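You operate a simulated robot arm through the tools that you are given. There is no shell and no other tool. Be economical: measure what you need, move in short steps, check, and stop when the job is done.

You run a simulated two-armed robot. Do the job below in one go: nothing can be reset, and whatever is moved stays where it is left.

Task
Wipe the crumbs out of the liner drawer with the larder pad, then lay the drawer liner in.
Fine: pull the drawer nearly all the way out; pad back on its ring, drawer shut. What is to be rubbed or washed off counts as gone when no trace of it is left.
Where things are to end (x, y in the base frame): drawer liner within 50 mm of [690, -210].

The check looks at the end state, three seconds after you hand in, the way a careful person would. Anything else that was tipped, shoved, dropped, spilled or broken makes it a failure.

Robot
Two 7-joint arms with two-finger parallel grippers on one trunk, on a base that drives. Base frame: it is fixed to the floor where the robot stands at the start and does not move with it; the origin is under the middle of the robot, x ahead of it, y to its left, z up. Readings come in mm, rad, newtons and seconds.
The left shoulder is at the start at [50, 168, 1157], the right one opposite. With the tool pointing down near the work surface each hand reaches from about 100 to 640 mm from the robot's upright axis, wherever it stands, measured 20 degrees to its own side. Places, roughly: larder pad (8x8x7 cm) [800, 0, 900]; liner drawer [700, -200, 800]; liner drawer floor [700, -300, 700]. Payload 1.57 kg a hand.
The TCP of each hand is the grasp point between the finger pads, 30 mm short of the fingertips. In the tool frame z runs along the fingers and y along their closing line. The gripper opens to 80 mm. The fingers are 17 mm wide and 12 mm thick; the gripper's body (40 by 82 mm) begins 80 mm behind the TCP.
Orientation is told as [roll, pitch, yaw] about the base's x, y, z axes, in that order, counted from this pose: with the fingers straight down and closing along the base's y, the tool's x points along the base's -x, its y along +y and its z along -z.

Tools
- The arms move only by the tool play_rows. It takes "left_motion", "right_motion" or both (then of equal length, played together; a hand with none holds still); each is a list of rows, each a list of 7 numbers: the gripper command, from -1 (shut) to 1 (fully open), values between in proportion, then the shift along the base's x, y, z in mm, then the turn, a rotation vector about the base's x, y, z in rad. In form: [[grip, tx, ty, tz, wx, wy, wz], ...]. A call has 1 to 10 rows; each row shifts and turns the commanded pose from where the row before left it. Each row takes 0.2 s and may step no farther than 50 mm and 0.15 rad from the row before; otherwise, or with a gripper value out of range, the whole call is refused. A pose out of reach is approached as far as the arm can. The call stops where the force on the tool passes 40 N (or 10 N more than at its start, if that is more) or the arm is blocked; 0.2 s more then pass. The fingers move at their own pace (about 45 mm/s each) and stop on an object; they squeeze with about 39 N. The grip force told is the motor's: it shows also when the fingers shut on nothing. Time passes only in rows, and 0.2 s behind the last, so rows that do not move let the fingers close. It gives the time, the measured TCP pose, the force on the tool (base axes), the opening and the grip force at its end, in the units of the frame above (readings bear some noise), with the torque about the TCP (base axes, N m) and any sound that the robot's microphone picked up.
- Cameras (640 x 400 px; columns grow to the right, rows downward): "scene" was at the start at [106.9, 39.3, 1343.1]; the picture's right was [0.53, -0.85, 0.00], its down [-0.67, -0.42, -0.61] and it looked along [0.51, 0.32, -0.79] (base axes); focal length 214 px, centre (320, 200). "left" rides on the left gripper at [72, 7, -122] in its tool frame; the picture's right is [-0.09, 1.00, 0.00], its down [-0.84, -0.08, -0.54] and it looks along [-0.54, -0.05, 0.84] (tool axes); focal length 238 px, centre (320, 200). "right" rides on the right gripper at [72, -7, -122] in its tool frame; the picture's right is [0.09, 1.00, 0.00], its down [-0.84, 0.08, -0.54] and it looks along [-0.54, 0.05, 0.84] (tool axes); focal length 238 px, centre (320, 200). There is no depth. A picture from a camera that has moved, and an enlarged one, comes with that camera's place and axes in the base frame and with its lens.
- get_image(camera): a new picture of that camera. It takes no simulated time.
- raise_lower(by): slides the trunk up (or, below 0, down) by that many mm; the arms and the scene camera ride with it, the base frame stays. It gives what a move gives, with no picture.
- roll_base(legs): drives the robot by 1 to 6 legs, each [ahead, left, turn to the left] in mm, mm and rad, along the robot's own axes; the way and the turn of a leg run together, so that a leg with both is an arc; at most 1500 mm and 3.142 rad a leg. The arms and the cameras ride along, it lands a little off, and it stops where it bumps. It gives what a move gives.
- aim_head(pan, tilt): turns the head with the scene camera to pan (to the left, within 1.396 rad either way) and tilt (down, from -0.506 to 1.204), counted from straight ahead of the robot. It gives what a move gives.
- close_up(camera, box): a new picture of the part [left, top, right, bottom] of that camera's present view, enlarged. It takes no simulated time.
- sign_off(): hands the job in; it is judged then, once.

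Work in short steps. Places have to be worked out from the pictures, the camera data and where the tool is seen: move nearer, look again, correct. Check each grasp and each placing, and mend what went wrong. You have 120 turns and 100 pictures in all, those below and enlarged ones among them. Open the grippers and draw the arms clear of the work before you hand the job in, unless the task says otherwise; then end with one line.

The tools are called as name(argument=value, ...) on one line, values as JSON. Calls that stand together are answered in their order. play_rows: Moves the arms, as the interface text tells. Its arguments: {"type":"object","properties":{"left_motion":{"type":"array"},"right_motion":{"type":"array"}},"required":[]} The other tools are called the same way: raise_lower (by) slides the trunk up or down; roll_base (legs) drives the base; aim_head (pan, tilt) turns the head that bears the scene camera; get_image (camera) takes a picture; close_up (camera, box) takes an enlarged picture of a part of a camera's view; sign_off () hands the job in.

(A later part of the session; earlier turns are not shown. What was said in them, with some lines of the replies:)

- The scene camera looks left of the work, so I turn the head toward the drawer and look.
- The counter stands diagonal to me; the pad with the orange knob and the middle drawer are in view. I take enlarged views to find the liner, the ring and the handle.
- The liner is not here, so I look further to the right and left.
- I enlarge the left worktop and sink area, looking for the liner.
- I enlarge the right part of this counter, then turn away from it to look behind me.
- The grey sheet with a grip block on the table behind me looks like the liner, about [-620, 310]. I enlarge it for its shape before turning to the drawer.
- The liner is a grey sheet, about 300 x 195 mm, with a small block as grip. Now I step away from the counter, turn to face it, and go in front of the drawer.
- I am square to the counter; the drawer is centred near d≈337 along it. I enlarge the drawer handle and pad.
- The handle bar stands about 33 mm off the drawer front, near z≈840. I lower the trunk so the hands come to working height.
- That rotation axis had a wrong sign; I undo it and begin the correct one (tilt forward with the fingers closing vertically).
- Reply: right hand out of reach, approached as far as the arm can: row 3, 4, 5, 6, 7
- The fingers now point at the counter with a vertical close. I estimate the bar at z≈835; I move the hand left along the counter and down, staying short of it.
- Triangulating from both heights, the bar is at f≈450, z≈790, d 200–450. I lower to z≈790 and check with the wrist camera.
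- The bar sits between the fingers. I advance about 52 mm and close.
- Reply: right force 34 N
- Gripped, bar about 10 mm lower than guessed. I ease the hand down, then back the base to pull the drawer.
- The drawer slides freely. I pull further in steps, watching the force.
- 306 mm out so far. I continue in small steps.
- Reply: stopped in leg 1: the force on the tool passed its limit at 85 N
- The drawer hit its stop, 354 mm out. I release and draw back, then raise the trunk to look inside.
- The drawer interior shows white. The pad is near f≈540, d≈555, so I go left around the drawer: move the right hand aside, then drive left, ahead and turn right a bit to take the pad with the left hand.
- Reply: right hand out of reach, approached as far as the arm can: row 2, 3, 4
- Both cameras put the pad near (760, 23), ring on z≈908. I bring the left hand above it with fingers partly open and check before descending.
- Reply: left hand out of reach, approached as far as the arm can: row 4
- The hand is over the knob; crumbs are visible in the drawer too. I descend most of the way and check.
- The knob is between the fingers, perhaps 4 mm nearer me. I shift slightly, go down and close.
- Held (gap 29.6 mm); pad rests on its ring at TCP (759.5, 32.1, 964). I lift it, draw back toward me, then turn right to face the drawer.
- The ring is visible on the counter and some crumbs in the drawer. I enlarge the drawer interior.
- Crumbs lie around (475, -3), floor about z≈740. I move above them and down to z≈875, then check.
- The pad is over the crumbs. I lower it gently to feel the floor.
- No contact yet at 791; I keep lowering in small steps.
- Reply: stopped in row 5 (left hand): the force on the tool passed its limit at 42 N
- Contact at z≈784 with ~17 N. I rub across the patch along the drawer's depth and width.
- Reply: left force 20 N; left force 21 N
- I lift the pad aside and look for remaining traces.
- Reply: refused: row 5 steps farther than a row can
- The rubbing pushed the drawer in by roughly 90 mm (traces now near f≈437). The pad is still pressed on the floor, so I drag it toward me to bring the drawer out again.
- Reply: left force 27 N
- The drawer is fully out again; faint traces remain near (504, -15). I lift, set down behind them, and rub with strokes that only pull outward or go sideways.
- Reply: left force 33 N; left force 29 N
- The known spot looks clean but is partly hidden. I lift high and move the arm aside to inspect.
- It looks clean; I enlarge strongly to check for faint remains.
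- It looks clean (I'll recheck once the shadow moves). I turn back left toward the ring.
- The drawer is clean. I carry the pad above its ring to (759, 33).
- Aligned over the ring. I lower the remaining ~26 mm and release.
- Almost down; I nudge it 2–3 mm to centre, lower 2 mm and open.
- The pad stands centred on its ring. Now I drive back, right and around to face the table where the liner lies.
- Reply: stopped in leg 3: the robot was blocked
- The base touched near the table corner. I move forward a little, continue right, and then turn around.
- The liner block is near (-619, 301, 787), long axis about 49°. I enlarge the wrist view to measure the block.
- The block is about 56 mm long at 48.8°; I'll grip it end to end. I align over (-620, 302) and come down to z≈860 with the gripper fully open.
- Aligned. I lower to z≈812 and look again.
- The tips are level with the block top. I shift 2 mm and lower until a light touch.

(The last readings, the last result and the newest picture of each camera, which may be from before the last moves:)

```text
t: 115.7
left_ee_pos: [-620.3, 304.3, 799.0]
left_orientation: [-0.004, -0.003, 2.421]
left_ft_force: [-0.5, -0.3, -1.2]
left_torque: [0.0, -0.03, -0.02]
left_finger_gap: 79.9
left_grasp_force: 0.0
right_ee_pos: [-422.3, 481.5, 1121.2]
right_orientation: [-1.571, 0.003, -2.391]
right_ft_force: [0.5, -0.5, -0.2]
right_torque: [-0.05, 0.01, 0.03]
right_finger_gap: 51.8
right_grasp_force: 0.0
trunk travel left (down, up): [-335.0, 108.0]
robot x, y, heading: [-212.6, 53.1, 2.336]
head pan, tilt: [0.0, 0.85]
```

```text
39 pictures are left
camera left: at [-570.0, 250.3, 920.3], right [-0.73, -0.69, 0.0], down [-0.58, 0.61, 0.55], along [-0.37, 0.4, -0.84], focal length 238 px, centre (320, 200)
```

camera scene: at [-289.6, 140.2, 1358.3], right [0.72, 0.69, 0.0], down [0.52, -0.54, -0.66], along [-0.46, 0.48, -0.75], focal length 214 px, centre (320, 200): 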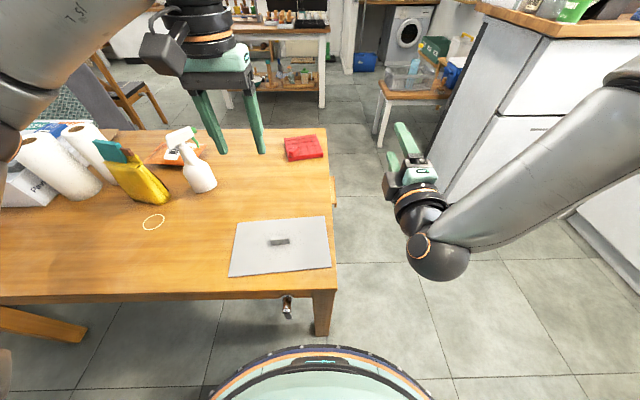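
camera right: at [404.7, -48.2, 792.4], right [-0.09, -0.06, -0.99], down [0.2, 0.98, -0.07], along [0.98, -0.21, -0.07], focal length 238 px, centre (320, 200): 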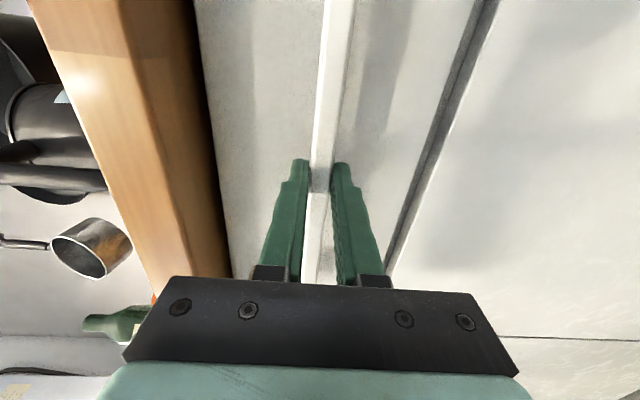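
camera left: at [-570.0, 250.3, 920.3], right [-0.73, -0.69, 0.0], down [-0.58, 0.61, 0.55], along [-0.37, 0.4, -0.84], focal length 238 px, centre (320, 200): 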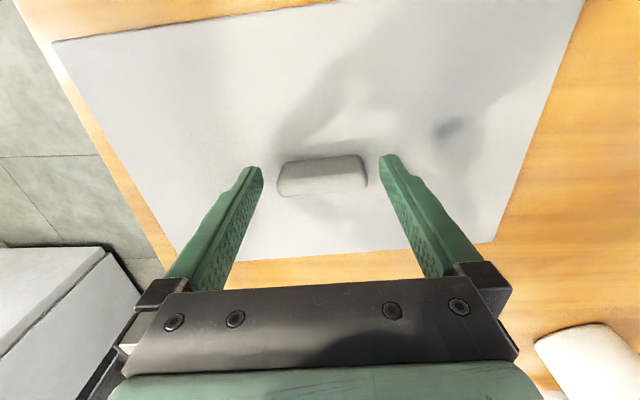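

No touch yet; I continue down a few mm.

play_rows(left_motion=[[1, 0, 0, -4, 0, 0, 0], [1, 0, 0, -4, 0, 0, 0], [1, 0, 0, -3, 0, 0, 0], [1, 0, 0, 0, 0, 0, 0]])

close_up(camera="scene", box=[250, 210, 310, 260])

```text
t: 116.7
left_ee_pos: [-618.8, 303.8, 786.6]
left_orientation: [-0.004, -0.004, 2.42]
left_ft_force: [0.2, 0.0, 0.6]
left_torque: [0.01, 0.01, 0.01]
left_finger_gap: 79.9
left_grasp_force: 0.0
right_ee_pos: [-421.4, 481.7, 1120.7]
right_orientation: [-1.571, 0.004, -2.392]
right_ft_force: [1.1, 0.5, 0.2]
right_torque: [0.0, 0.02, 0.02]
right_finger_gap: 52.1
right_grasp_force: 0.1
trunk travel left (down, up): [-335.0, 108.0]
robot x, y, heading: [-210.9, 58.2, 2.34]
head pan, tilt: [0.0, 0.85]
```

```text
8.00 times, centred on (280, 235) of scene
camera zoom: at [-289.6, 140.2, 1358.3], right [0.72, 0.69, 0.0], down [0.52, -0.54, -0.66], along [-0.46, 0.48, -0.75], focal length 1716 px, centre (640, -80)
```

zoom: 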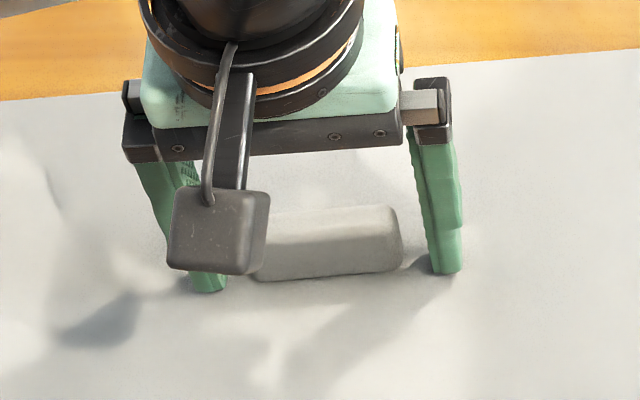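

The tips straddle the block near the sheet. I close.

play_rows(left_motion=[[-1, 0, 0, 0, 0, 0, 0], [-1, 0, 0, 0, 0, 0, 0], [-1, 0, 0, 0, 0, 0, 0], [-1, 0, 0, 0, 0, 0, 0]])

play_rows(left_motion=[[-1, 0, 0, 10, 0, 0, 0], [-1, 0, 0, 20, 0, 0, 0], [-1, 0, 0, 30, 0, 0, 0], [-1, 0, 0, 0, 0, 0, 0]])

get_image(camera="scene")

```text
t: 117.7
left_ee_pos: [-621.2, 304.0, 787.8]
left_orientation: [-0.004, -0.003, 2.423]
left_ft_force: [0.0, -1.1, -0.4]
left_torque: [-0.18, 0.11, 0.05]
left_finger_gap: 59.2
left_grasp_force: 38.8
right_ee_pos: [-421.4, 480.4, 1119.5]
right_orientation: [-1.571, 0.003, -2.391]
right_ft_force: [0.3, -0.3, 0.4]
right_torque: [-0.05, -0.01, -0.02]
right_finger_gap: 52.0
right_grasp_force: 0.1
trunk travel left (down, up): [-335.0, 108.0]
robot x, y, heading: [-213.5, 59.7, 2.339]
head pan, tilt: [0.0, 0.85]
```

```text
t: 118.7
left_ee_pos: [-619.2, 303.7, 848.0]
left_orientation: [-0.005, -0.002, 2.422]
left_ft_force: [-0.3, -0.2, -1.5]
left_torque: [0.01, -0.01, 0.0]
left_finger_gap: 59.2
left_grasp_force: 38.8
right_ee_pos: [-422.9, 480.1, 1120.8]
right_orientation: [-1.572, 0.004, -2.39]
right_ft_force: [-0.2, 0.1, 0.1]
right_torque: [0.02, 0.02, 0.02]
right_finger_gap: 52.0
right_grasp_force: 0.0
trunk travel left (down, up): [-335.0, 108.0]
robot x, y, heading: [-208.5, 57.9, 2.341]
head pan, tilt: [0.0, 0.85]
```

```text
37 pictures are left
camera scene: at [-289.8, 140.3, 1358.3], right [0.72, 0.69, 0.0], down [0.52, -0.54, -0.66], along [-0.46, 0.48, -0.75], focal length 214 px, centre (320, 200)
```

scene: 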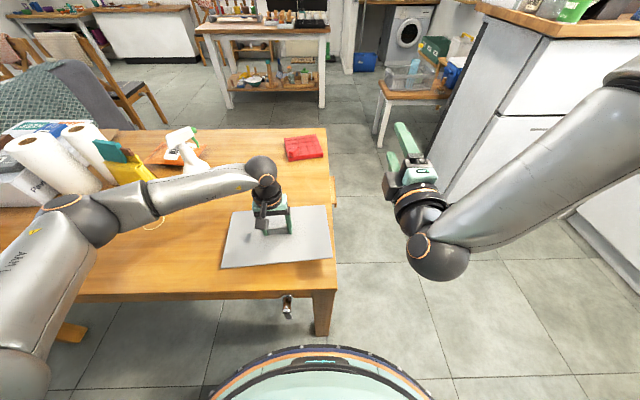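

The liner is lifted and level. I raise it and bring it in closer before turning.

play_rows(left_motion=[[-1, 0, 0, 45, 0, 0, 0], [-1, 0, 0, 45, 0, 0, 0], [-1, 0, 0, 45, 0, 0, 0], [-1, 0, 0, 45, 0, 0, 0], [-1, 0, 0, 45, 0, 0, 0], [-1, 25, -25, 25, 0, 0, 0], [-1, 25, -25, 0, 0, 0, 0], [-1, 20, -20, 0, 0, 0, 0]])

roll_base(legs=[[0, 0, -3.125], [0, 347, 0]])

get_image(camera="scene")

get_image(camera="left")

```text
t: 120.5
left_ee_pos: [-549.9, 233.2, 1097.9]
left_orientation: [-0.004, -0.003, 2.422]
left_ft_force: [-0.1, 0.6, -1.5]
left_torque: [0.0, -0.01, 0.02]
left_finger_gap: 59.4
left_grasp_force: 39.3
right_ee_pos: [-421.3, 481.0, 1121.4]
right_orientation: [-1.571, 0.003, -2.391]
right_ft_force: [-0.2, -0.2, -0.2]
right_torque: [0.02, 0.02, 0.03]
right_finger_gap: 51.7
right_grasp_force: 0.1
trunk travel left (down, up): [-335.0, 108.0]
robot x, y, heading: [-210.7, 56.6, 2.335]
head pan, tilt: [0.0, 0.85]
```

```text
t: 131.4
left_ee_pos: [375.7, 119.1, 1097.9]
left_orientation: [-0.006, -0.004, -0.715]
left_ft_force: [0.5, -0.2, -1.3]
left_torque: [0.02, 0.01, 0.0]
left_finger_gap: 59.0
left_grasp_force: 39.2
right_ee_pos: [249.0, -129.4, 1120.3]
right_orientation: [-1.57, 0.002, 0.756]
right_ft_force: [0.7, 0.5, -0.4]
right_torque: [-0.02, 0.02, -0.02]
right_finger_gap: 52.0
right_grasp_force: 0.0
trunk travel left (down, up): [-335.0, 108.0]
robot x, y, heading: [37.4, 295.7, -0.795]
head pan, tilt: [0.0, 0.85]
```

```text
36 pictures are left
camera scene: at [121.8, 209.2, 1358.3], right [-0.72, -0.7, 0.0], down [-0.52, 0.54, -0.66], along [0.46, -0.47, -0.75], focal length 214 px, centre (320, 200)
```

scene: 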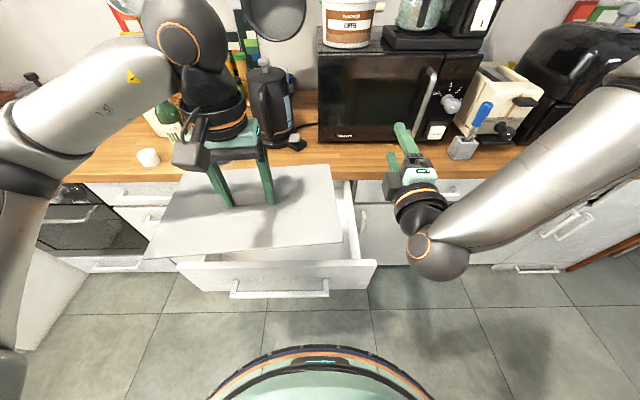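

```text
35 pictures are left
camera left: at [326.2, 171.0, 1220.6], right [0.72, 0.69, 0.0], down [0.58, -0.6, 0.55], along [0.38, -0.4, -0.84], focal length 238 px, centre (320, 200)
```

left: 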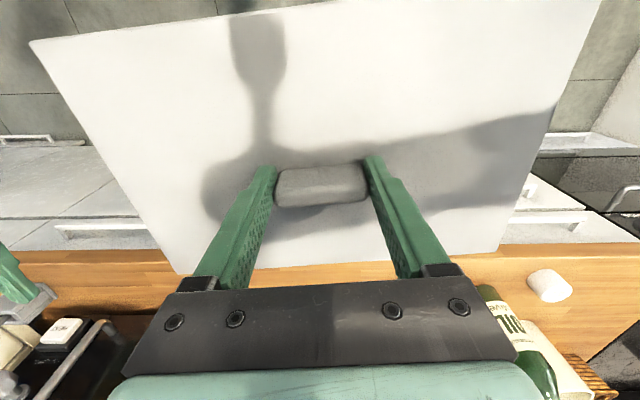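

The liner hangs level over the drawer. Target when open is (440, 40); I move there, square it up, and come down to about z≈900.

play_rows(left_motion=[[-1, 22, -26, 0, 0, 0, -0.025], [-1, 21, -26, 0, 0, 0, -0.025], [-1, 21, -27, 0, 0, 0, -0.02], [-1, 0, 0, -45, 0, 0, 0], [-1, 0, 0, -45, 0, 0, 0], [-1, 0, 0, -45, 0, 0, 0], [-1, 0, 0, -45, 0, 0, 0], [-1, 0, 0, 0, 0, 0, 0]])

get_image(camera="left")

get_image(camera="scene")

```text
t: 133.2
left_ee_pos: [438.0, 39.1, 915.7]
left_orientation: [-0.006, -0.003, -0.782]
left_ft_force: [0.0, 0.6, -1.0]
left_torque: [-0.01, -0.02, 0.0]
left_finger_gap: 58.9
left_grasp_force: 39.4
right_ee_pos: [247.1, -129.6, 1120.3]
right_orientation: [-1.571, 0.004, 0.757]
right_ft_force: [-0.8, -0.9, 1.1]
right_torque: [0.01, 0.01, 0.0]
right_finger_gap: 51.9
right_grasp_force: 0.1
trunk travel left (down, up): [-335.0, 108.0]
robot x, y, heading: [38.6, 291.6, -0.793]
head pan, tilt: [0.0, 0.85]
```

```text
34 pictures are left
camera left: at [393.0, 95.0, 1039.0], right [0.77, 0.64, 0.0], down [0.54, -0.64, 0.55], along [0.35, -0.42, -0.84], focal length 238 px, centre (320, 200)
```

left: 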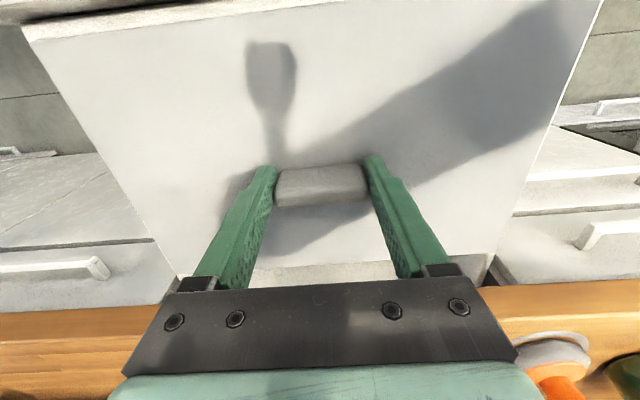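

```text
33 pictures are left
camera scene: at [121.6, 209.1, 1358.3], right [-0.72, -0.7, 0.0], down [-0.52, 0.54, -0.66], along [0.46, -0.47, -0.75], focal length 214 px, centre (320, 200)
```

scene: 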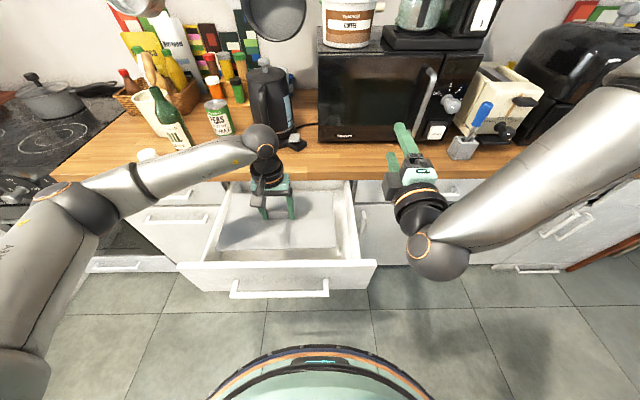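

I enlarge to check the clearance to the drawer walls.

close_up(camera="scene", box=[170, 170, 390, 310])

```text
2.86 times, centred on (280, 240) of scene
camera zoom: at [121.6, 209.1, 1358.3], right [-0.72, -0.7, 0.0], down [-0.52, 0.54, -0.66], along [0.46, -0.47, -0.75], focal length 613 px, centre (434, 86)
```

zoom: 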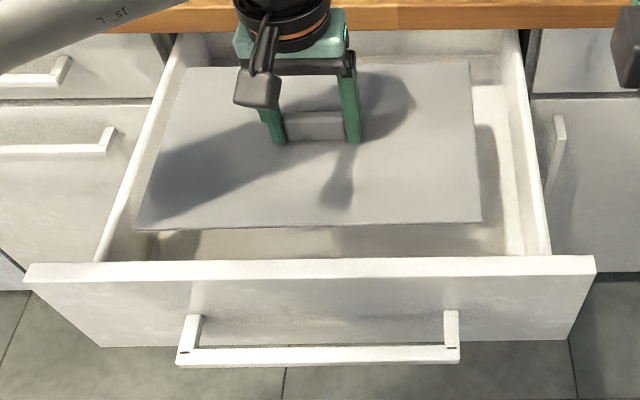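

Sheet's front edge would be within ~10–15 mm of the front wall, so I shift 15 mm backward (well within tolerance) and lower into the drawer.

play_rows(left_motion=[[-1, 10, -11, 0, 0, 0, 0], [-1, 0, 0, -40, 0, 0, 0], [-1, 0, 0, -35, 0, 0, 0], [-1, 0, 0, -30, 0, 0, 0], [-1, 0, 0, -15, 0, 0, 0], [-1, 0, 0, 0, 0, 0, 0]])

close_up(camera="scene", box=[170, 170, 390, 310])

```text
t: 134.7
left_ee_pos: [449.2, 28.2, 797.2]
left_orientation: [-0.003, -0.003, -0.783]
left_ft_force: [-0.7, -0.3, -1.9]
left_torque: [-0.01, -0.02, 0.0]
left_finger_gap: 58.8
left_grasp_force: 39.3
right_ee_pos: [247.3, -129.7, 1120.1]
right_orientation: [-1.571, 0.003, 0.759]
right_ft_force: [-0.2, 0.0, -0.4]
right_torque: [0.0, 0.01, 0.02]
right_finger_gap: 51.7
right_grasp_force: 0.1
trunk travel left (down, up): [-335.0, 108.0]
robot x, y, heading: [32.9, 295.3, -0.796]
head pan, tilt: [0.0, 0.85]
```

```text
2.86 times, centred on (280, 240) of scene
camera zoom: at [121.7, 209.1, 1358.3], right [-0.72, -0.7, 0.0], down [-0.52, 0.54, -0.66], along [0.46, -0.47, -0.75], focal length 613 px, centre (434, 86)
```

zoom: 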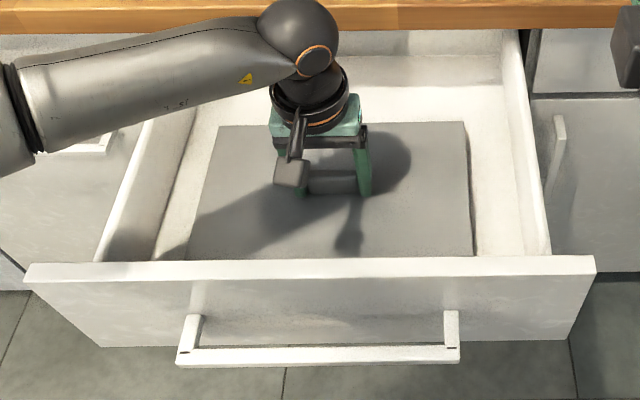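

It's inside with room. I lower the last bit until touch.

play_rows(left_motion=[[-1, 0, 0, -12, 0, 0, 0], [-1, 0, 0, -8, 0, 0, 0], [-1, 0, 0, -5, 0, 0, 0], [-1, 0, 0, -4, 0, 0, 0], [-1, 0, 0, 0, 0, 0, 0]])

```text
t: 135.8
left_ee_pos: [449.3, 29.1, 768.5]
left_orientation: [-0.005, -0.003, -0.784]
left_ft_force: [-1.0, 0.0, -1.4]
left_torque: [0.03, -0.03, 0.0]
left_finger_gap: 59.2
left_grasp_force: 39.0
right_ee_pos: [248.4, -129.9, 1121.2]
right_orientation: [-1.571, 0.003, 0.76]
right_ft_force: [0.1, 0.7, -0.5]
right_torque: [-0.01, 0.0, 0.01]
right_finger_gap: 52.2
right_grasp_force: 0.0
trunk travel left (down, up): [-335.0, 108.0]
robot x, y, heading: [40.6, 292.6, -0.798]
head pan, tilt: [0.0, 0.85]
```

play_rows(left_motion=[[-1, 0, 0, -3, 0, 0, 0], [-1, 0, 0, -3, 0, 0, 0], [-1, 0, 0, -2, 0, 0, 0], [-1, 0, 0, 0, 0, 0, 0]])

close_up(camera="scene", box=[200, 190, 360, 280])

```text
t: 136.8
left_ee_pos: [453.2, 26.0, 766.1]
left_orientation: [-0.008, -0.016, -0.782]
left_ft_force: [1.8, 0.3, 14.5]
left_torque: [1.28, 0.07, -0.23]
left_finger_gap: 59.0
left_grasp_force: 39.2
right_ee_pos: [248.0, -130.2, 1120.5]
right_orientation: [-1.57, 0.003, 0.76]
right_ft_force: [-0.3, -0.3, -0.7]
right_torque: [0.02, -0.02, 0.01]
right_finger_gap: 51.9
right_grasp_force: 0.0
trunk travel left (down, up): [-335.0, 108.0]
robot x, y, heading: [37.4, 293.3, -0.793]
head pan, tilt: [0.0, 0.85]
stopped in row 4 (left hand): the force on the tool passed its limit at 42 N (the readings are from after the stop); the commanded pose is now the measured one
```

```text
4.00 times, centred on (280, 235) of scene
camera zoom: at [121.4, 209.3, 1358.1], right [-0.72, -0.7, 0.0], down [-0.52, 0.54, -0.66], along [0.46, -0.47, -0.75], focal length 858 px, centre (480, 60)
```

zoom: 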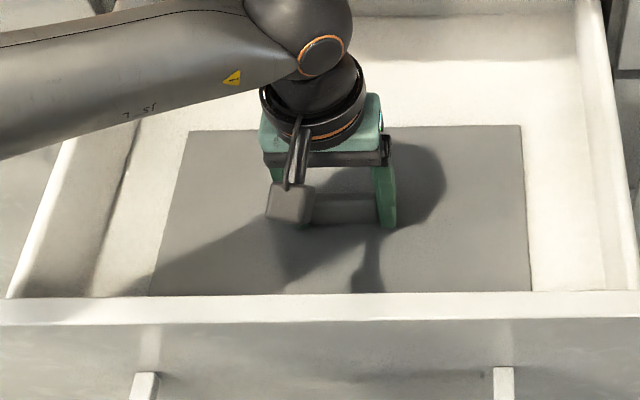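

Touch-down at about the expected height. I open and lift away.

play_rows(left_motion=[[0.6, 0, 0, 0, 0, 0, 0], [1, 0, 0, 0, 0, 0, 0], [1, 0, 0, 0, 0, 0, 0], [1, 0, 0, 15, 0, 0, 0], [1, 0, 0, 40, 0, 0, 0], [1, 0, 0, 45, 0, 0, 0], [1, 0, 0, 45, 0, 0, 0], [1, 0, 0, 45, 0, 0, 0], [1, 0, 0, 45, 0, 0, 0], [1, -20, 20, 40, 0, 0, 0]])

play_rows(left_motion=[[1, -30, 30, 20, 0, 0, 0], [1, -30, 30, 20, 0, 0, 0], [1, -20, 20, 0, 0, 0, 0]])

get_image(camera="left")

close_up(camera="scene", box=[170, 170, 390, 310])

```text
t: 139.0
left_ee_pos: [430.2, 46.9, 1038.0]
left_orientation: [-0.006, -0.011, -0.78]
left_ft_force: [-0.3, -0.9, -0.1]
left_torque: [0.0, -0.01, 0.0]
left_finger_gap: 80.1
left_grasp_force: 0.0
right_ee_pos: [248.9, -129.1, 1121.0]
right_orientation: [-1.569, 0.005, 0.758]
right_ft_force: [0.4, 0.3, -0.6]
right_torque: [0.01, -0.02, 0.01]
right_finger_gap: 52.0
right_grasp_force: 0.1
trunk travel left (down, up): [-335.0, 108.0]
robot x, y, heading: [36.3, 293.5, -0.799]
head pan, tilt: [0.0, 0.85]
```

```text
t: 139.8
left_ee_pos: [350.9, 124.1, 1078.5]
left_orientation: [-0.005, -0.011, -0.78]
left_ft_force: [0.3, 0.5, 0.2]
left_torque: [0.01, 0.0, -0.02]
left_finger_gap: 80.0
left_grasp_force: 0.1
right_ee_pos: [249.8, -130.2, 1119.6]
right_orientation: [-1.571, 0.003, 0.758]
right_ft_force: [-0.8, 0.5, 0.9]
right_torque: [0.0, 0.02, 0.0]
right_finger_gap: 51.8
right_grasp_force: 0.1
trunk travel left (down, up): [-335.0, 108.0]
robot x, y, heading: [36.6, 293.5, -0.795]
head pan, tilt: [0.0, 0.85]
```

```text
29 pictures are left
camera left: at [305.2, 181.1, 1200.3], right [0.77, 0.64, 0.0], down [0.54, -0.64, 0.55], along [0.35, -0.42, -0.83], focal length 238 px, centre (320, 200)
```

left: 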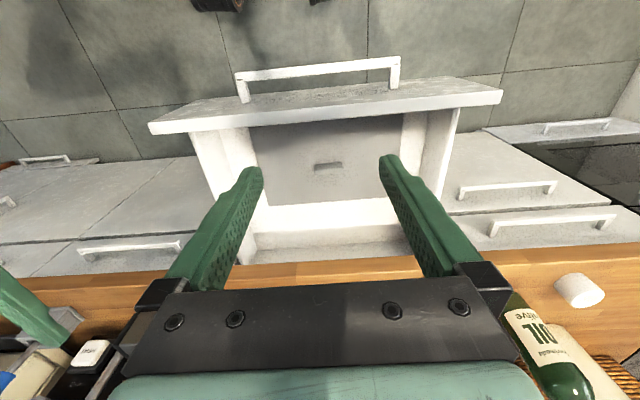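

```text
2.86 times, centred on (280, 240) of scene
camera zoom: at [121.7, 209.5, 1358.3], right [-0.72, -0.7, 0.0], down [-0.52, 0.54, -0.66], along [0.46, -0.47, -0.75], focal length 613 px, centre (434, 86)
```

zoom: 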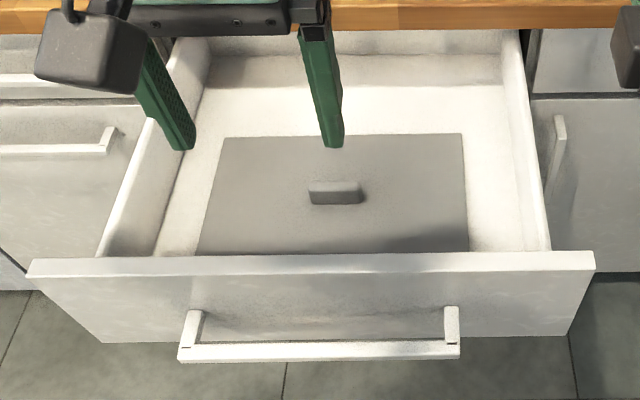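

The liner lies in the drawer near the front. I check that it lies flat before shutting.

close_up(camera="left", box=[180, 70, 480, 260])

```text
2.11 times, centred on (330, 165) of left
camera zoom: at [305.2, 181.1, 1200.3], right [0.77, 0.64, 0.0], down [0.54, -0.64, 0.55], along [0.35, -0.42, -0.83], focal length 502 px, centre (299, 274)
```

zoom: 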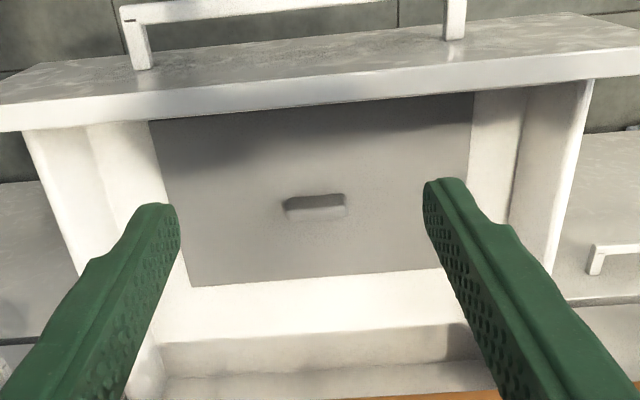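

The liner lies flat, centred about f≈306, d≈342 (≈19 mm off the goal after shutting). Now I go back from the drawer with the right hand lined up on its centre, then lower the trunk to push it shut.

roll_base(legs=[[0, 250, 0.01], [-280, 0, 0]])

raise_lower(by=-270)

get_image(camera="right")

get_image(camera="scene")

```text
t: 144.1
left_ee_pos: [332.6, 498.7, 1078.1]
left_orientation: [-0.007, -0.012, -0.773]
left_ft_force: [0.1, 0.5, 0.5]
left_torque: [0.02, -0.01, 0.0]
left_finger_gap: 80.0
left_grasp_force: 0.0
right_ee_pos: [229.3, 243.0, 1120.5]
right_orientation: [-1.57, 0.003, 0.766]
right_ft_force: [0.2, -0.9, 0.1]
right_torque: [-0.01, 0.01, 0.0]
right_finger_gap: 52.2
right_grasp_force: 0.0
trunk travel left (down, up): [-335.0, 108.0]
robot x, y, heading: [15.6, 662.0, -0.794]
head pan, tilt: [0.0, 0.85]
```

```text
t: 146.9
left_ee_pos: [333.2, 498.5, 807.6]
left_orientation: [-0.007, -0.011, -0.773]
left_ft_force: [-0.4, 0.7, 0.7]
left_torque: [0.02, -0.01, -0.01]
left_finger_gap: 79.9
left_grasp_force: 0.1
right_ee_pos: [230.3, 243.7, 850.9]
right_orientation: [-1.571, 0.003, 0.767]
right_ft_force: [-0.1, -0.1, 0.7]
right_torque: [-0.01, -0.05, 0.0]
right_finger_gap: 51.8
right_grasp_force: 0.0
trunk travel left (down, up): [-65.0, 378.0]
robot x, y, heading: [10.9, 668.4, -0.793]
head pan, tilt: [0.0, 0.85]
```

```text
26 pictures are left
camera right: at [94.8, 281.9, 858.1], right [-0.07, -0.07, -1.0], down [0.23, 0.97, -0.08], along [0.97, -0.23, -0.05], focal length 238 px, centre (320, 200)
```

right: 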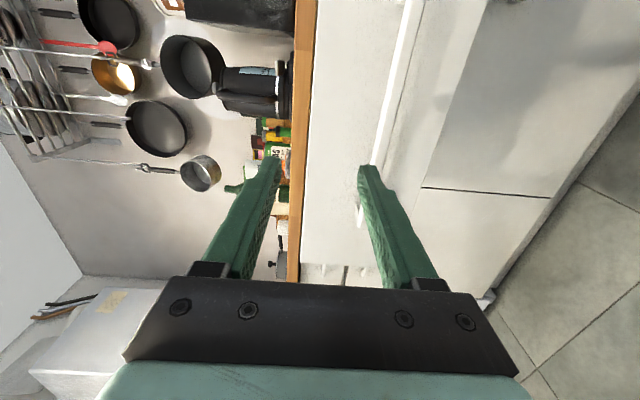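

```text
25 pictures are left
camera scene: at [101.0, 582.2, 1088.4], right [-0.71, -0.7, 0.0], down [-0.53, 0.53, -0.66], along [0.46, -0.47, -0.75], focal length 214 px, centre (320, 200)
```

scene: 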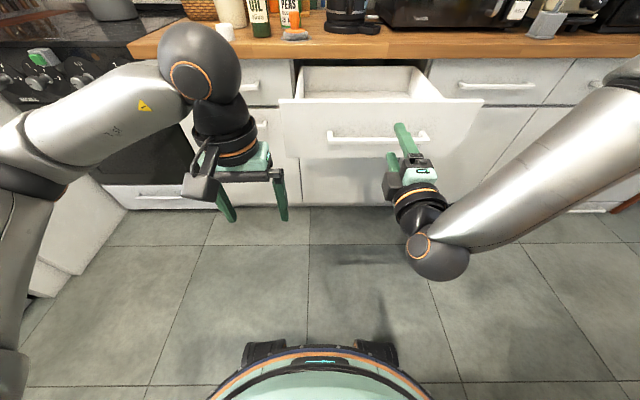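

The right hand is in line with the drawer centre. I close its fingers, set it to z≈822 (above the bar) and reach forward 99 mm.

play_rows(right_motion=[[-1, 0, 0, -15, 0, 0, 0], [-1, 0, 0, -14, 0, 0, 0.015], [-1, 24, -24, 0, 0, 0, 0], [-1, 24, -24, 0, 0, 0, 0], [-1, 22, -22, 0, 0, 0, 0], [-1, 0, 0, 0, 0, 0, 0]])

get_image(camera="right")

```text
t: 148.3
left_ee_pos: [331.8, 498.1, 808.2]
left_orientation: [-0.007, -0.011, -0.773]
left_ft_force: [-0.5, -0.5, 0.5]
left_torque: [-0.04, 0.0, 0.04]
left_finger_gap: 80.2
left_grasp_force: 0.2
right_ee_pos: [317.4, 206.2, 839.3]
right_orientation: [-1.567, 0.004, 0.774]
right_ft_force: [0.4, -0.2, 0.4]
right_torque: [-0.02, 0.02, 0.0]
right_finger_gap: 0.0
right_grasp_force: 21.2
right hand out of reach, approached as far as the arm can: row 1, 2, 3, 4, 5
trunk travel left (down, up): [-65.0, 378.0]
robot x, y, heading: [12.1, 668.2, -0.787]
head pan, tilt: [0.0, 0.85]
```

```text
24 pictures are left
camera right: at [181.2, 243.2, 847.8], right [-0.07, -0.06, -1.0], down [0.22, 0.97, -0.08], along [0.97, -0.22, -0.06], focal length 238 px, centre (320, 200)
```

right: 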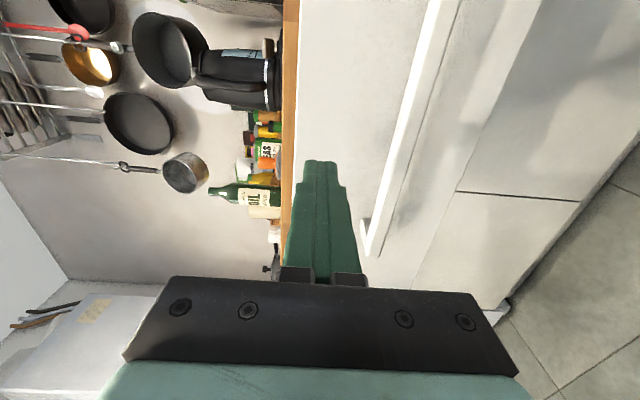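

The hand is slightly high (z 839); I lower it about 18 mm more.

play_rows(right_motion=[[-1, 0, 0, -8, 0, 0, 0], [-1, 0, 0, 0, 0, 0, 0]])

```text
t: 148.9
left_ee_pos: [331.6, 498.1, 809.5]
left_orientation: [-0.006, -0.011, -0.772]
left_ft_force: [0.4, 0.5, -0.5]
left_torque: [0.0, -0.01, 0.05]
left_finger_gap: 79.9
left_grasp_force: 0.1
right_ee_pos: [319.0, 208.8, 833.1]
right_orientation: [-1.57, 0.003, 0.775]
right_ft_force: [-1.0, 0.3, -0.6]
right_torque: [0.04, 0.01, -0.02]
right_finger_gap: 0.0
right_grasp_force: 21.9
right hand out of reach, approached as far as the arm can: row 1
trunk travel left (down, up): [-65.0, 378.0]
robot x, y, heading: [15.3, 666.5, -0.79]
head pan, tilt: [0.0, 0.85]
```

I use the trunk for the remaining lowering, then drive forward gently to contact.

raise_lower(by=-14)

roll_base(legs=[[90, 0, 0]])

get_image(camera="right")

get_image(camera="scene")

```text
t: 149.5
left_ee_pos: [332.6, 499.1, 793.6]
left_orientation: [-0.007, -0.013, -0.775]
left_ft_force: [-0.4, -0.2, -0.1]
left_torque: [0.01, 0.0, -0.02]
left_finger_gap: 80.2
left_grasp_force: 0.0
right_ee_pos: [318.5, 209.8, 818.7]
right_orientation: [-1.569, 0.004, 0.775]
right_ft_force: [0.2, -0.5, 0.2]
right_torque: [-0.01, 0.0, -0.01]
right_finger_gap: 0.0
right_grasp_force: 21.5
trunk travel left (down, up): [-51.0, 392.0]
robot x, y, heading: [16.0, 664.1, -0.796]
head pan, tilt: [0.0, 0.85]
```

```text
t: 150.6
left_ee_pos: [396.6, 432.7, 794.3]
left_orientation: [-0.007, -0.012, -0.774]
left_ft_force: [0.2, -0.2, 0.1]
left_torque: [-0.01, -0.01, -0.03]
left_finger_gap: 79.9
left_grasp_force: 0.1
right_ee_pos: [383.3, 144.1, 819.5]
right_orientation: [-1.568, 0.004, 0.775]
right_ft_force: [-0.5, -0.2, 0.6]
right_torque: [-0.02, 0.01, 0.01]
right_finger_gap: 0.4
right_grasp_force: 21.8
trunk travel left (down, up): [-51.0, 392.0]
robot x, y, heading: [81.1, 599.6, -0.794]
head pan, tilt: [0.0, 0.85]
```

```text
23 pictures are left
camera right: at [247.1, 180.5, 827.9], right [-0.07, -0.06, -1.0], down [0.22, 0.97, -0.08], along [0.97, -0.22, -0.05], focal length 238 px, centre (320, 200)
```

right: 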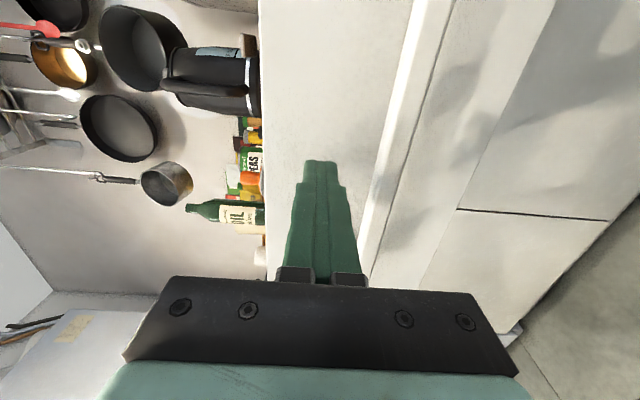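

```text
22 pictures are left
camera scene: at [165.6, 516.9, 1074.3], right [-0.71, -0.7, 0.0], down [-0.53, 0.53, -0.66], along [0.46, -0.47, -0.75], focal length 214 px, centre (320, 200)
```

scene: 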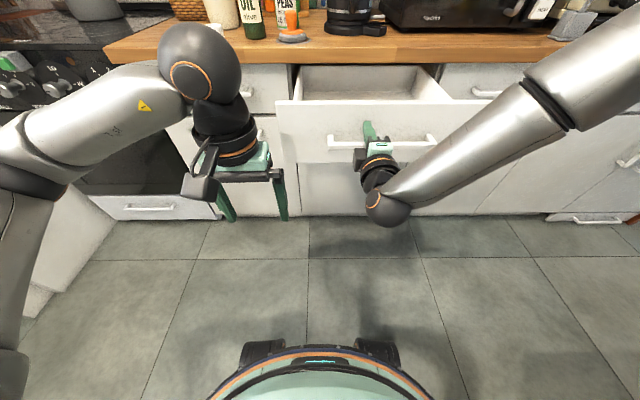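

The drawer is moving in with the push. I continue in steps.

roll_base(legs=[[100, 0, 0]])

roll_base(legs=[[100, 0, 0]])

get_image(camera="scene")

```text
t: 151.7
left_ee_pos: [468.1, 362.7, 793.6]
left_orientation: [-0.008, -0.012, -0.77]
left_ft_force: [-0.4, -0.1, -0.5]
left_torque: [-0.01, 0.01, -0.02]
left_finger_gap: 80.1
left_grasp_force: 0.0
right_ee_pos: [453.4, 72.6, 819.6]
right_orientation: [-1.566, 0.004, 0.777]
right_ft_force: [-0.8, -0.6, 0.0]
right_torque: [-0.03, 0.0, 0.0]
right_finger_gap: 0.1
right_grasp_force: 21.4
trunk travel left (down, up): [-51.0, 392.0]
robot x, y, heading: [149.2, 531.5, -0.789]
head pan, tilt: [0.0, 0.85]
```

```text
t: 152.9
left_ee_pos: [538.0, 291.5, 794.3]
left_orientation: [-0.006, -0.012, -0.774]
left_ft_force: [-0.5, 0.6, -0.1]
left_torque: [0.0, -0.02, 0.0]
left_finger_gap: 79.9
left_grasp_force: 0.1
right_ee_pos: [526.7, 2.9, 820.9]
right_orientation: [-1.567, 0.002, 0.777]
right_ft_force: [0.5, 0.7, -0.1]
right_torque: [-0.01, 0.01, -0.02]
right_finger_gap: 0.1
right_grasp_force: 20.8
trunk travel left (down, up): [-51.0, 392.0]
robot x, y, heading: [217.2, 461.4, -0.79]
head pan, tilt: [0.0, 0.85]
```

```text
21 pictures are left
camera scene: at [306.7, 375.3, 1074.3], right [-0.71, -0.71, 0.0], down [-0.53, 0.53, -0.66], along [0.47, -0.47, -0.75], focal length 214 px, centre (320, 200)
```

scene: 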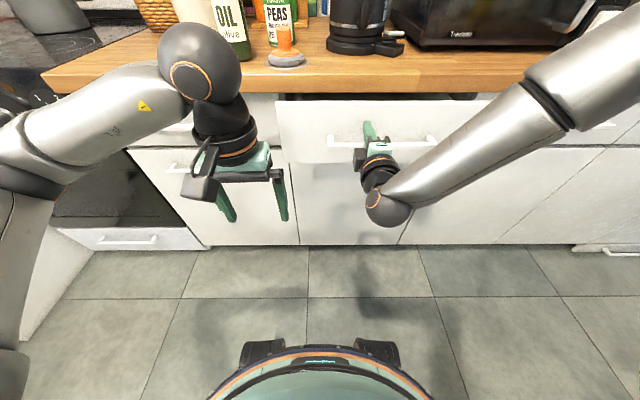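

Nearly shut. I continue with smaller legs until it stops.

roll_base(legs=[[60, 0, 0]])

roll_base(legs=[[30, 0, 0]])

close_up(camera="scene", box=[250, 80, 510, 240])

```text
t: 153.9
left_ee_pos: [580.0, 248.5, 793.6]
left_orientation: [-0.007, -0.013, -0.773]
left_ft_force: [-0.4, -1.2, 0.1]
left_torque: [0.0, -0.04, 0.01]
left_finger_gap: 80.1
left_grasp_force: 0.1
right_ee_pos: [567.4, -40.0, 819.1]
right_orientation: [-1.567, 0.003, 0.779]
right_ft_force: [-0.2, -0.1, -0.1]
right_torque: [0.02, -0.02, -0.02]
right_finger_gap: 0.0
right_grasp_force: 21.5
trunk travel left (down, up): [-51.0, 392.0]
robot x, y, heading: [262.2, 413.4, -0.79]
head pan, tilt: [0.0, 0.85]
```

```text
t: 154.7
left_ee_pos: [600.5, 227.7, 794.4]
left_orientation: [-0.008, -0.01, -0.771]
left_ft_force: [0.5, -0.5, 0.1]
left_torque: [0.06, -0.01, -0.02]
left_finger_gap: 79.9
left_grasp_force: 0.0
right_ee_pos: [588.4, -61.2, 820.4]
right_orientation: [-1.568, 0.004, 0.777]
right_ft_force: [0.1, -0.6, 0.2]
right_torque: [0.01, 0.02, 0.02]
right_finger_gap: 0.2
right_grasp_force: 21.0
trunk travel left (down, up): [-51.0, 392.0]
robot x, y, heading: [282.7, 394.3, -0.792]
head pan, tilt: [0.0, 0.85]
```

```text
2.46 times, centred on (380, 160) of scene
camera zoom: at [370.3, 311.3, 1074.3], right [-0.71, -0.7, 0.0], down [-0.53, 0.53, -0.66], along [0.47, -0.47, -0.75], focal length 528 px, centre (172, 298)
```

zoom: 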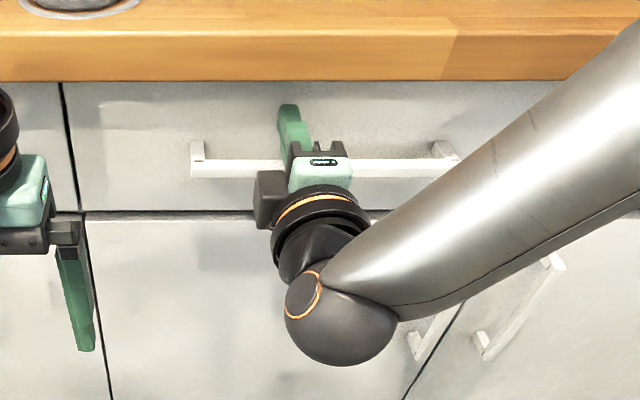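

Almost flush; I finish with small arm pushes until the force rises.

play_rows(right_motion=[[-1, 4, -4, 0, 0, 0, 0], [-1, 4, -4, 0, 0, 0, 0], [-1, 4, -4, 0, 0, 0, 0], [-1, 4, -4, 0, 0, 0, 0], [-1, 4, -4, 0, 0, 0, 0], [-1, 4, -4, 0, 0, 0, 0]])

```text
t: 155.3
left_ee_pos: [599.2, 228.7, 793.4]
left_orientation: [-0.005, -0.012, -0.775]
left_ft_force: [-0.3, -0.3, -0.4]
left_torque: [-0.03, 0.02, 0.0]
left_finger_gap: 80.0
left_grasp_force: 0.0
right_ee_pos: [592.7, -65.5, 819.6]
right_orientation: [-1.565, 0.002, 0.774]
right_ft_force: [-15.4, 10.3, 6.5]
right_torque: [-0.11, -0.22, 0.06]
right_finger_gap: 0.4
right_grasp_force: 21.5
trunk travel left (down, up): [-51.0, 392.0]
robot x, y, heading: [284.8, 396.3, -0.788]
head pan, tilt: [0.0, 0.85]
stopped in row 3 (right hand): the force on the tool passed its limit at 47 N (the readings are from after the stop); the commanded pose is now the measured one
```

The drawer is at its end. I back off straight, open the gripper, raise the trunk and check everything.

roll_base(legs=[[-250, 0, 0]])

play_rows(right_motion=[[0.5, 0, 0, 0, 0, 0, 0], [0.5, 0, 0, 0, 0, 0, 0]])

raise_lower(by=280)

get_image(camera="scene")

close_up(camera="scene", box=[240, 100, 440, 230])

```text
t: 157.2
left_ee_pos: [422.5, 406.4, 792.9]
left_orientation: [-0.005, -0.011, -0.778]
left_ft_force: [-0.3, 0.3, 0.5]
left_torque: [0.0, 0.02, 0.02]
left_finger_gap: 79.9
left_grasp_force: 0.0
right_ee_pos: [414.5, 112.1, 816.3]
right_orientation: [-1.559, 0.003, 0.767]
right_ft_force: [0.4, 0.6, 0.8]
right_torque: [0.04, -0.01, -0.02]
right_finger_gap: 0.0
right_grasp_force: 21.3
trunk travel left (down, up): [-51.0, 392.0]
robot x, y, heading: [106.6, 577.7, -0.797]
head pan, tilt: [0.0, 0.85]
```

```text
t: 157.8
left_ee_pos: [422.5, 406.4, 793.6]
left_orientation: [-0.004, -0.011, -0.777]
left_ft_force: [-0.4, -1.1, 0.0]
left_torque: [0.0, 0.02, 0.01]
left_finger_gap: 80.0
left_grasp_force: 0.1
right_ee_pos: [416.2, 111.8, 816.8]
right_orientation: [-1.559, 0.003, 0.768]
right_ft_force: [0.2, 0.2, -0.9]
right_torque: [-0.01, -0.03, -0.01]
right_finger_gap: 49.8
right_grasp_force: 0.1
trunk travel left (down, up): [-51.0, 392.0]
robot x, y, heading: [104.2, 577.0, -0.792]
head pan, tilt: [0.0, 0.85]
```

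```text
t: 160.6
left_ee_pos: [422.1, 405.7, 1074.6]
left_orientation: [-0.006, -0.01, -0.78]
left_ft_force: [-0.4, 0.8, 0.2]
left_torque: [0.0, 0.01, 0.0]
left_finger_gap: 79.9
left_grasp_force: 0.1
right_ee_pos: [414.3, 111.0, 1097.0]
right_orientation: [-1.559, 0.002, 0.768]
right_ft_force: [0.2, -0.6, 0.3]
right_torque: [0.03, 0.01, 0.01]
right_finger_gap: 60.0
right_grasp_force: 0.0
trunk travel left (down, up): [-331.0, 112.0]
robot x, y, heading: [105.6, 574.7, -0.792]
head pan, tilt: [0.0, 0.85]
```

```text
19 pictures are left
camera scene: at [192.4, 490.4, 1354.3], right [-0.71, -0.7, 0.0], down [-0.53, 0.54, -0.66], along [0.46, -0.47, -0.75], focal length 214 px, centre (320, 200)
```

scene: 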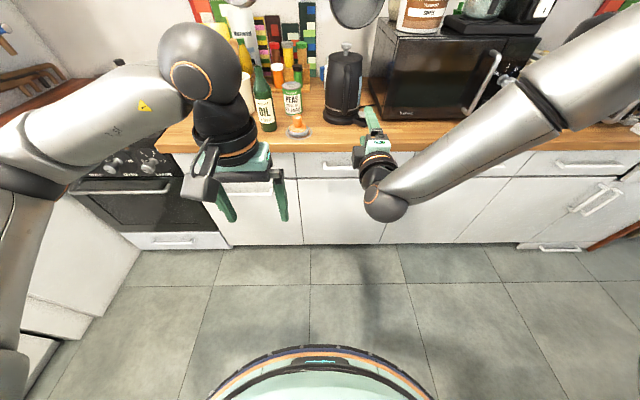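

```text
3.08 times, centred on (340, 165) of scene
camera zoom: at [192.4, 490.4, 1354.3], right [-0.71, -0.7, 0.0], down [-0.53, 0.54, -0.66], along [0.46, -0.47, -0.75], focal length 660 px, centre (258, 308)
```

zoom: 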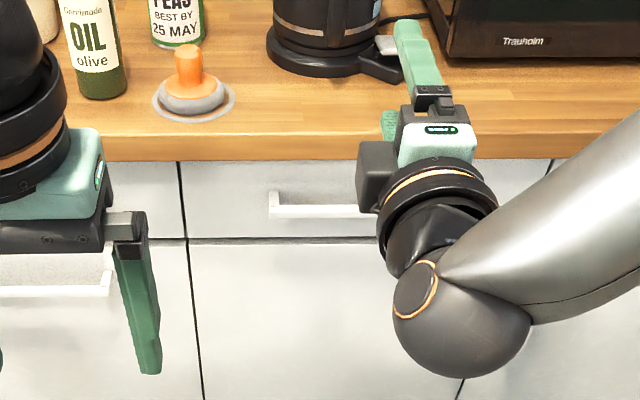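

The drawer is flush, the pad stands on its ring, nothing else is disturbed, and the arms are clear and open. I hand in.

sign_off()

```text
The job is handed in.
```

I wiped the crumbs out with the larder pad and put it back on its ring. The drawer liner lies flat inside, by my estimate about 20 mm from the target spot before shutting, and the drawer is shut. I did not reopen the drawer to check that the liner stayed put.
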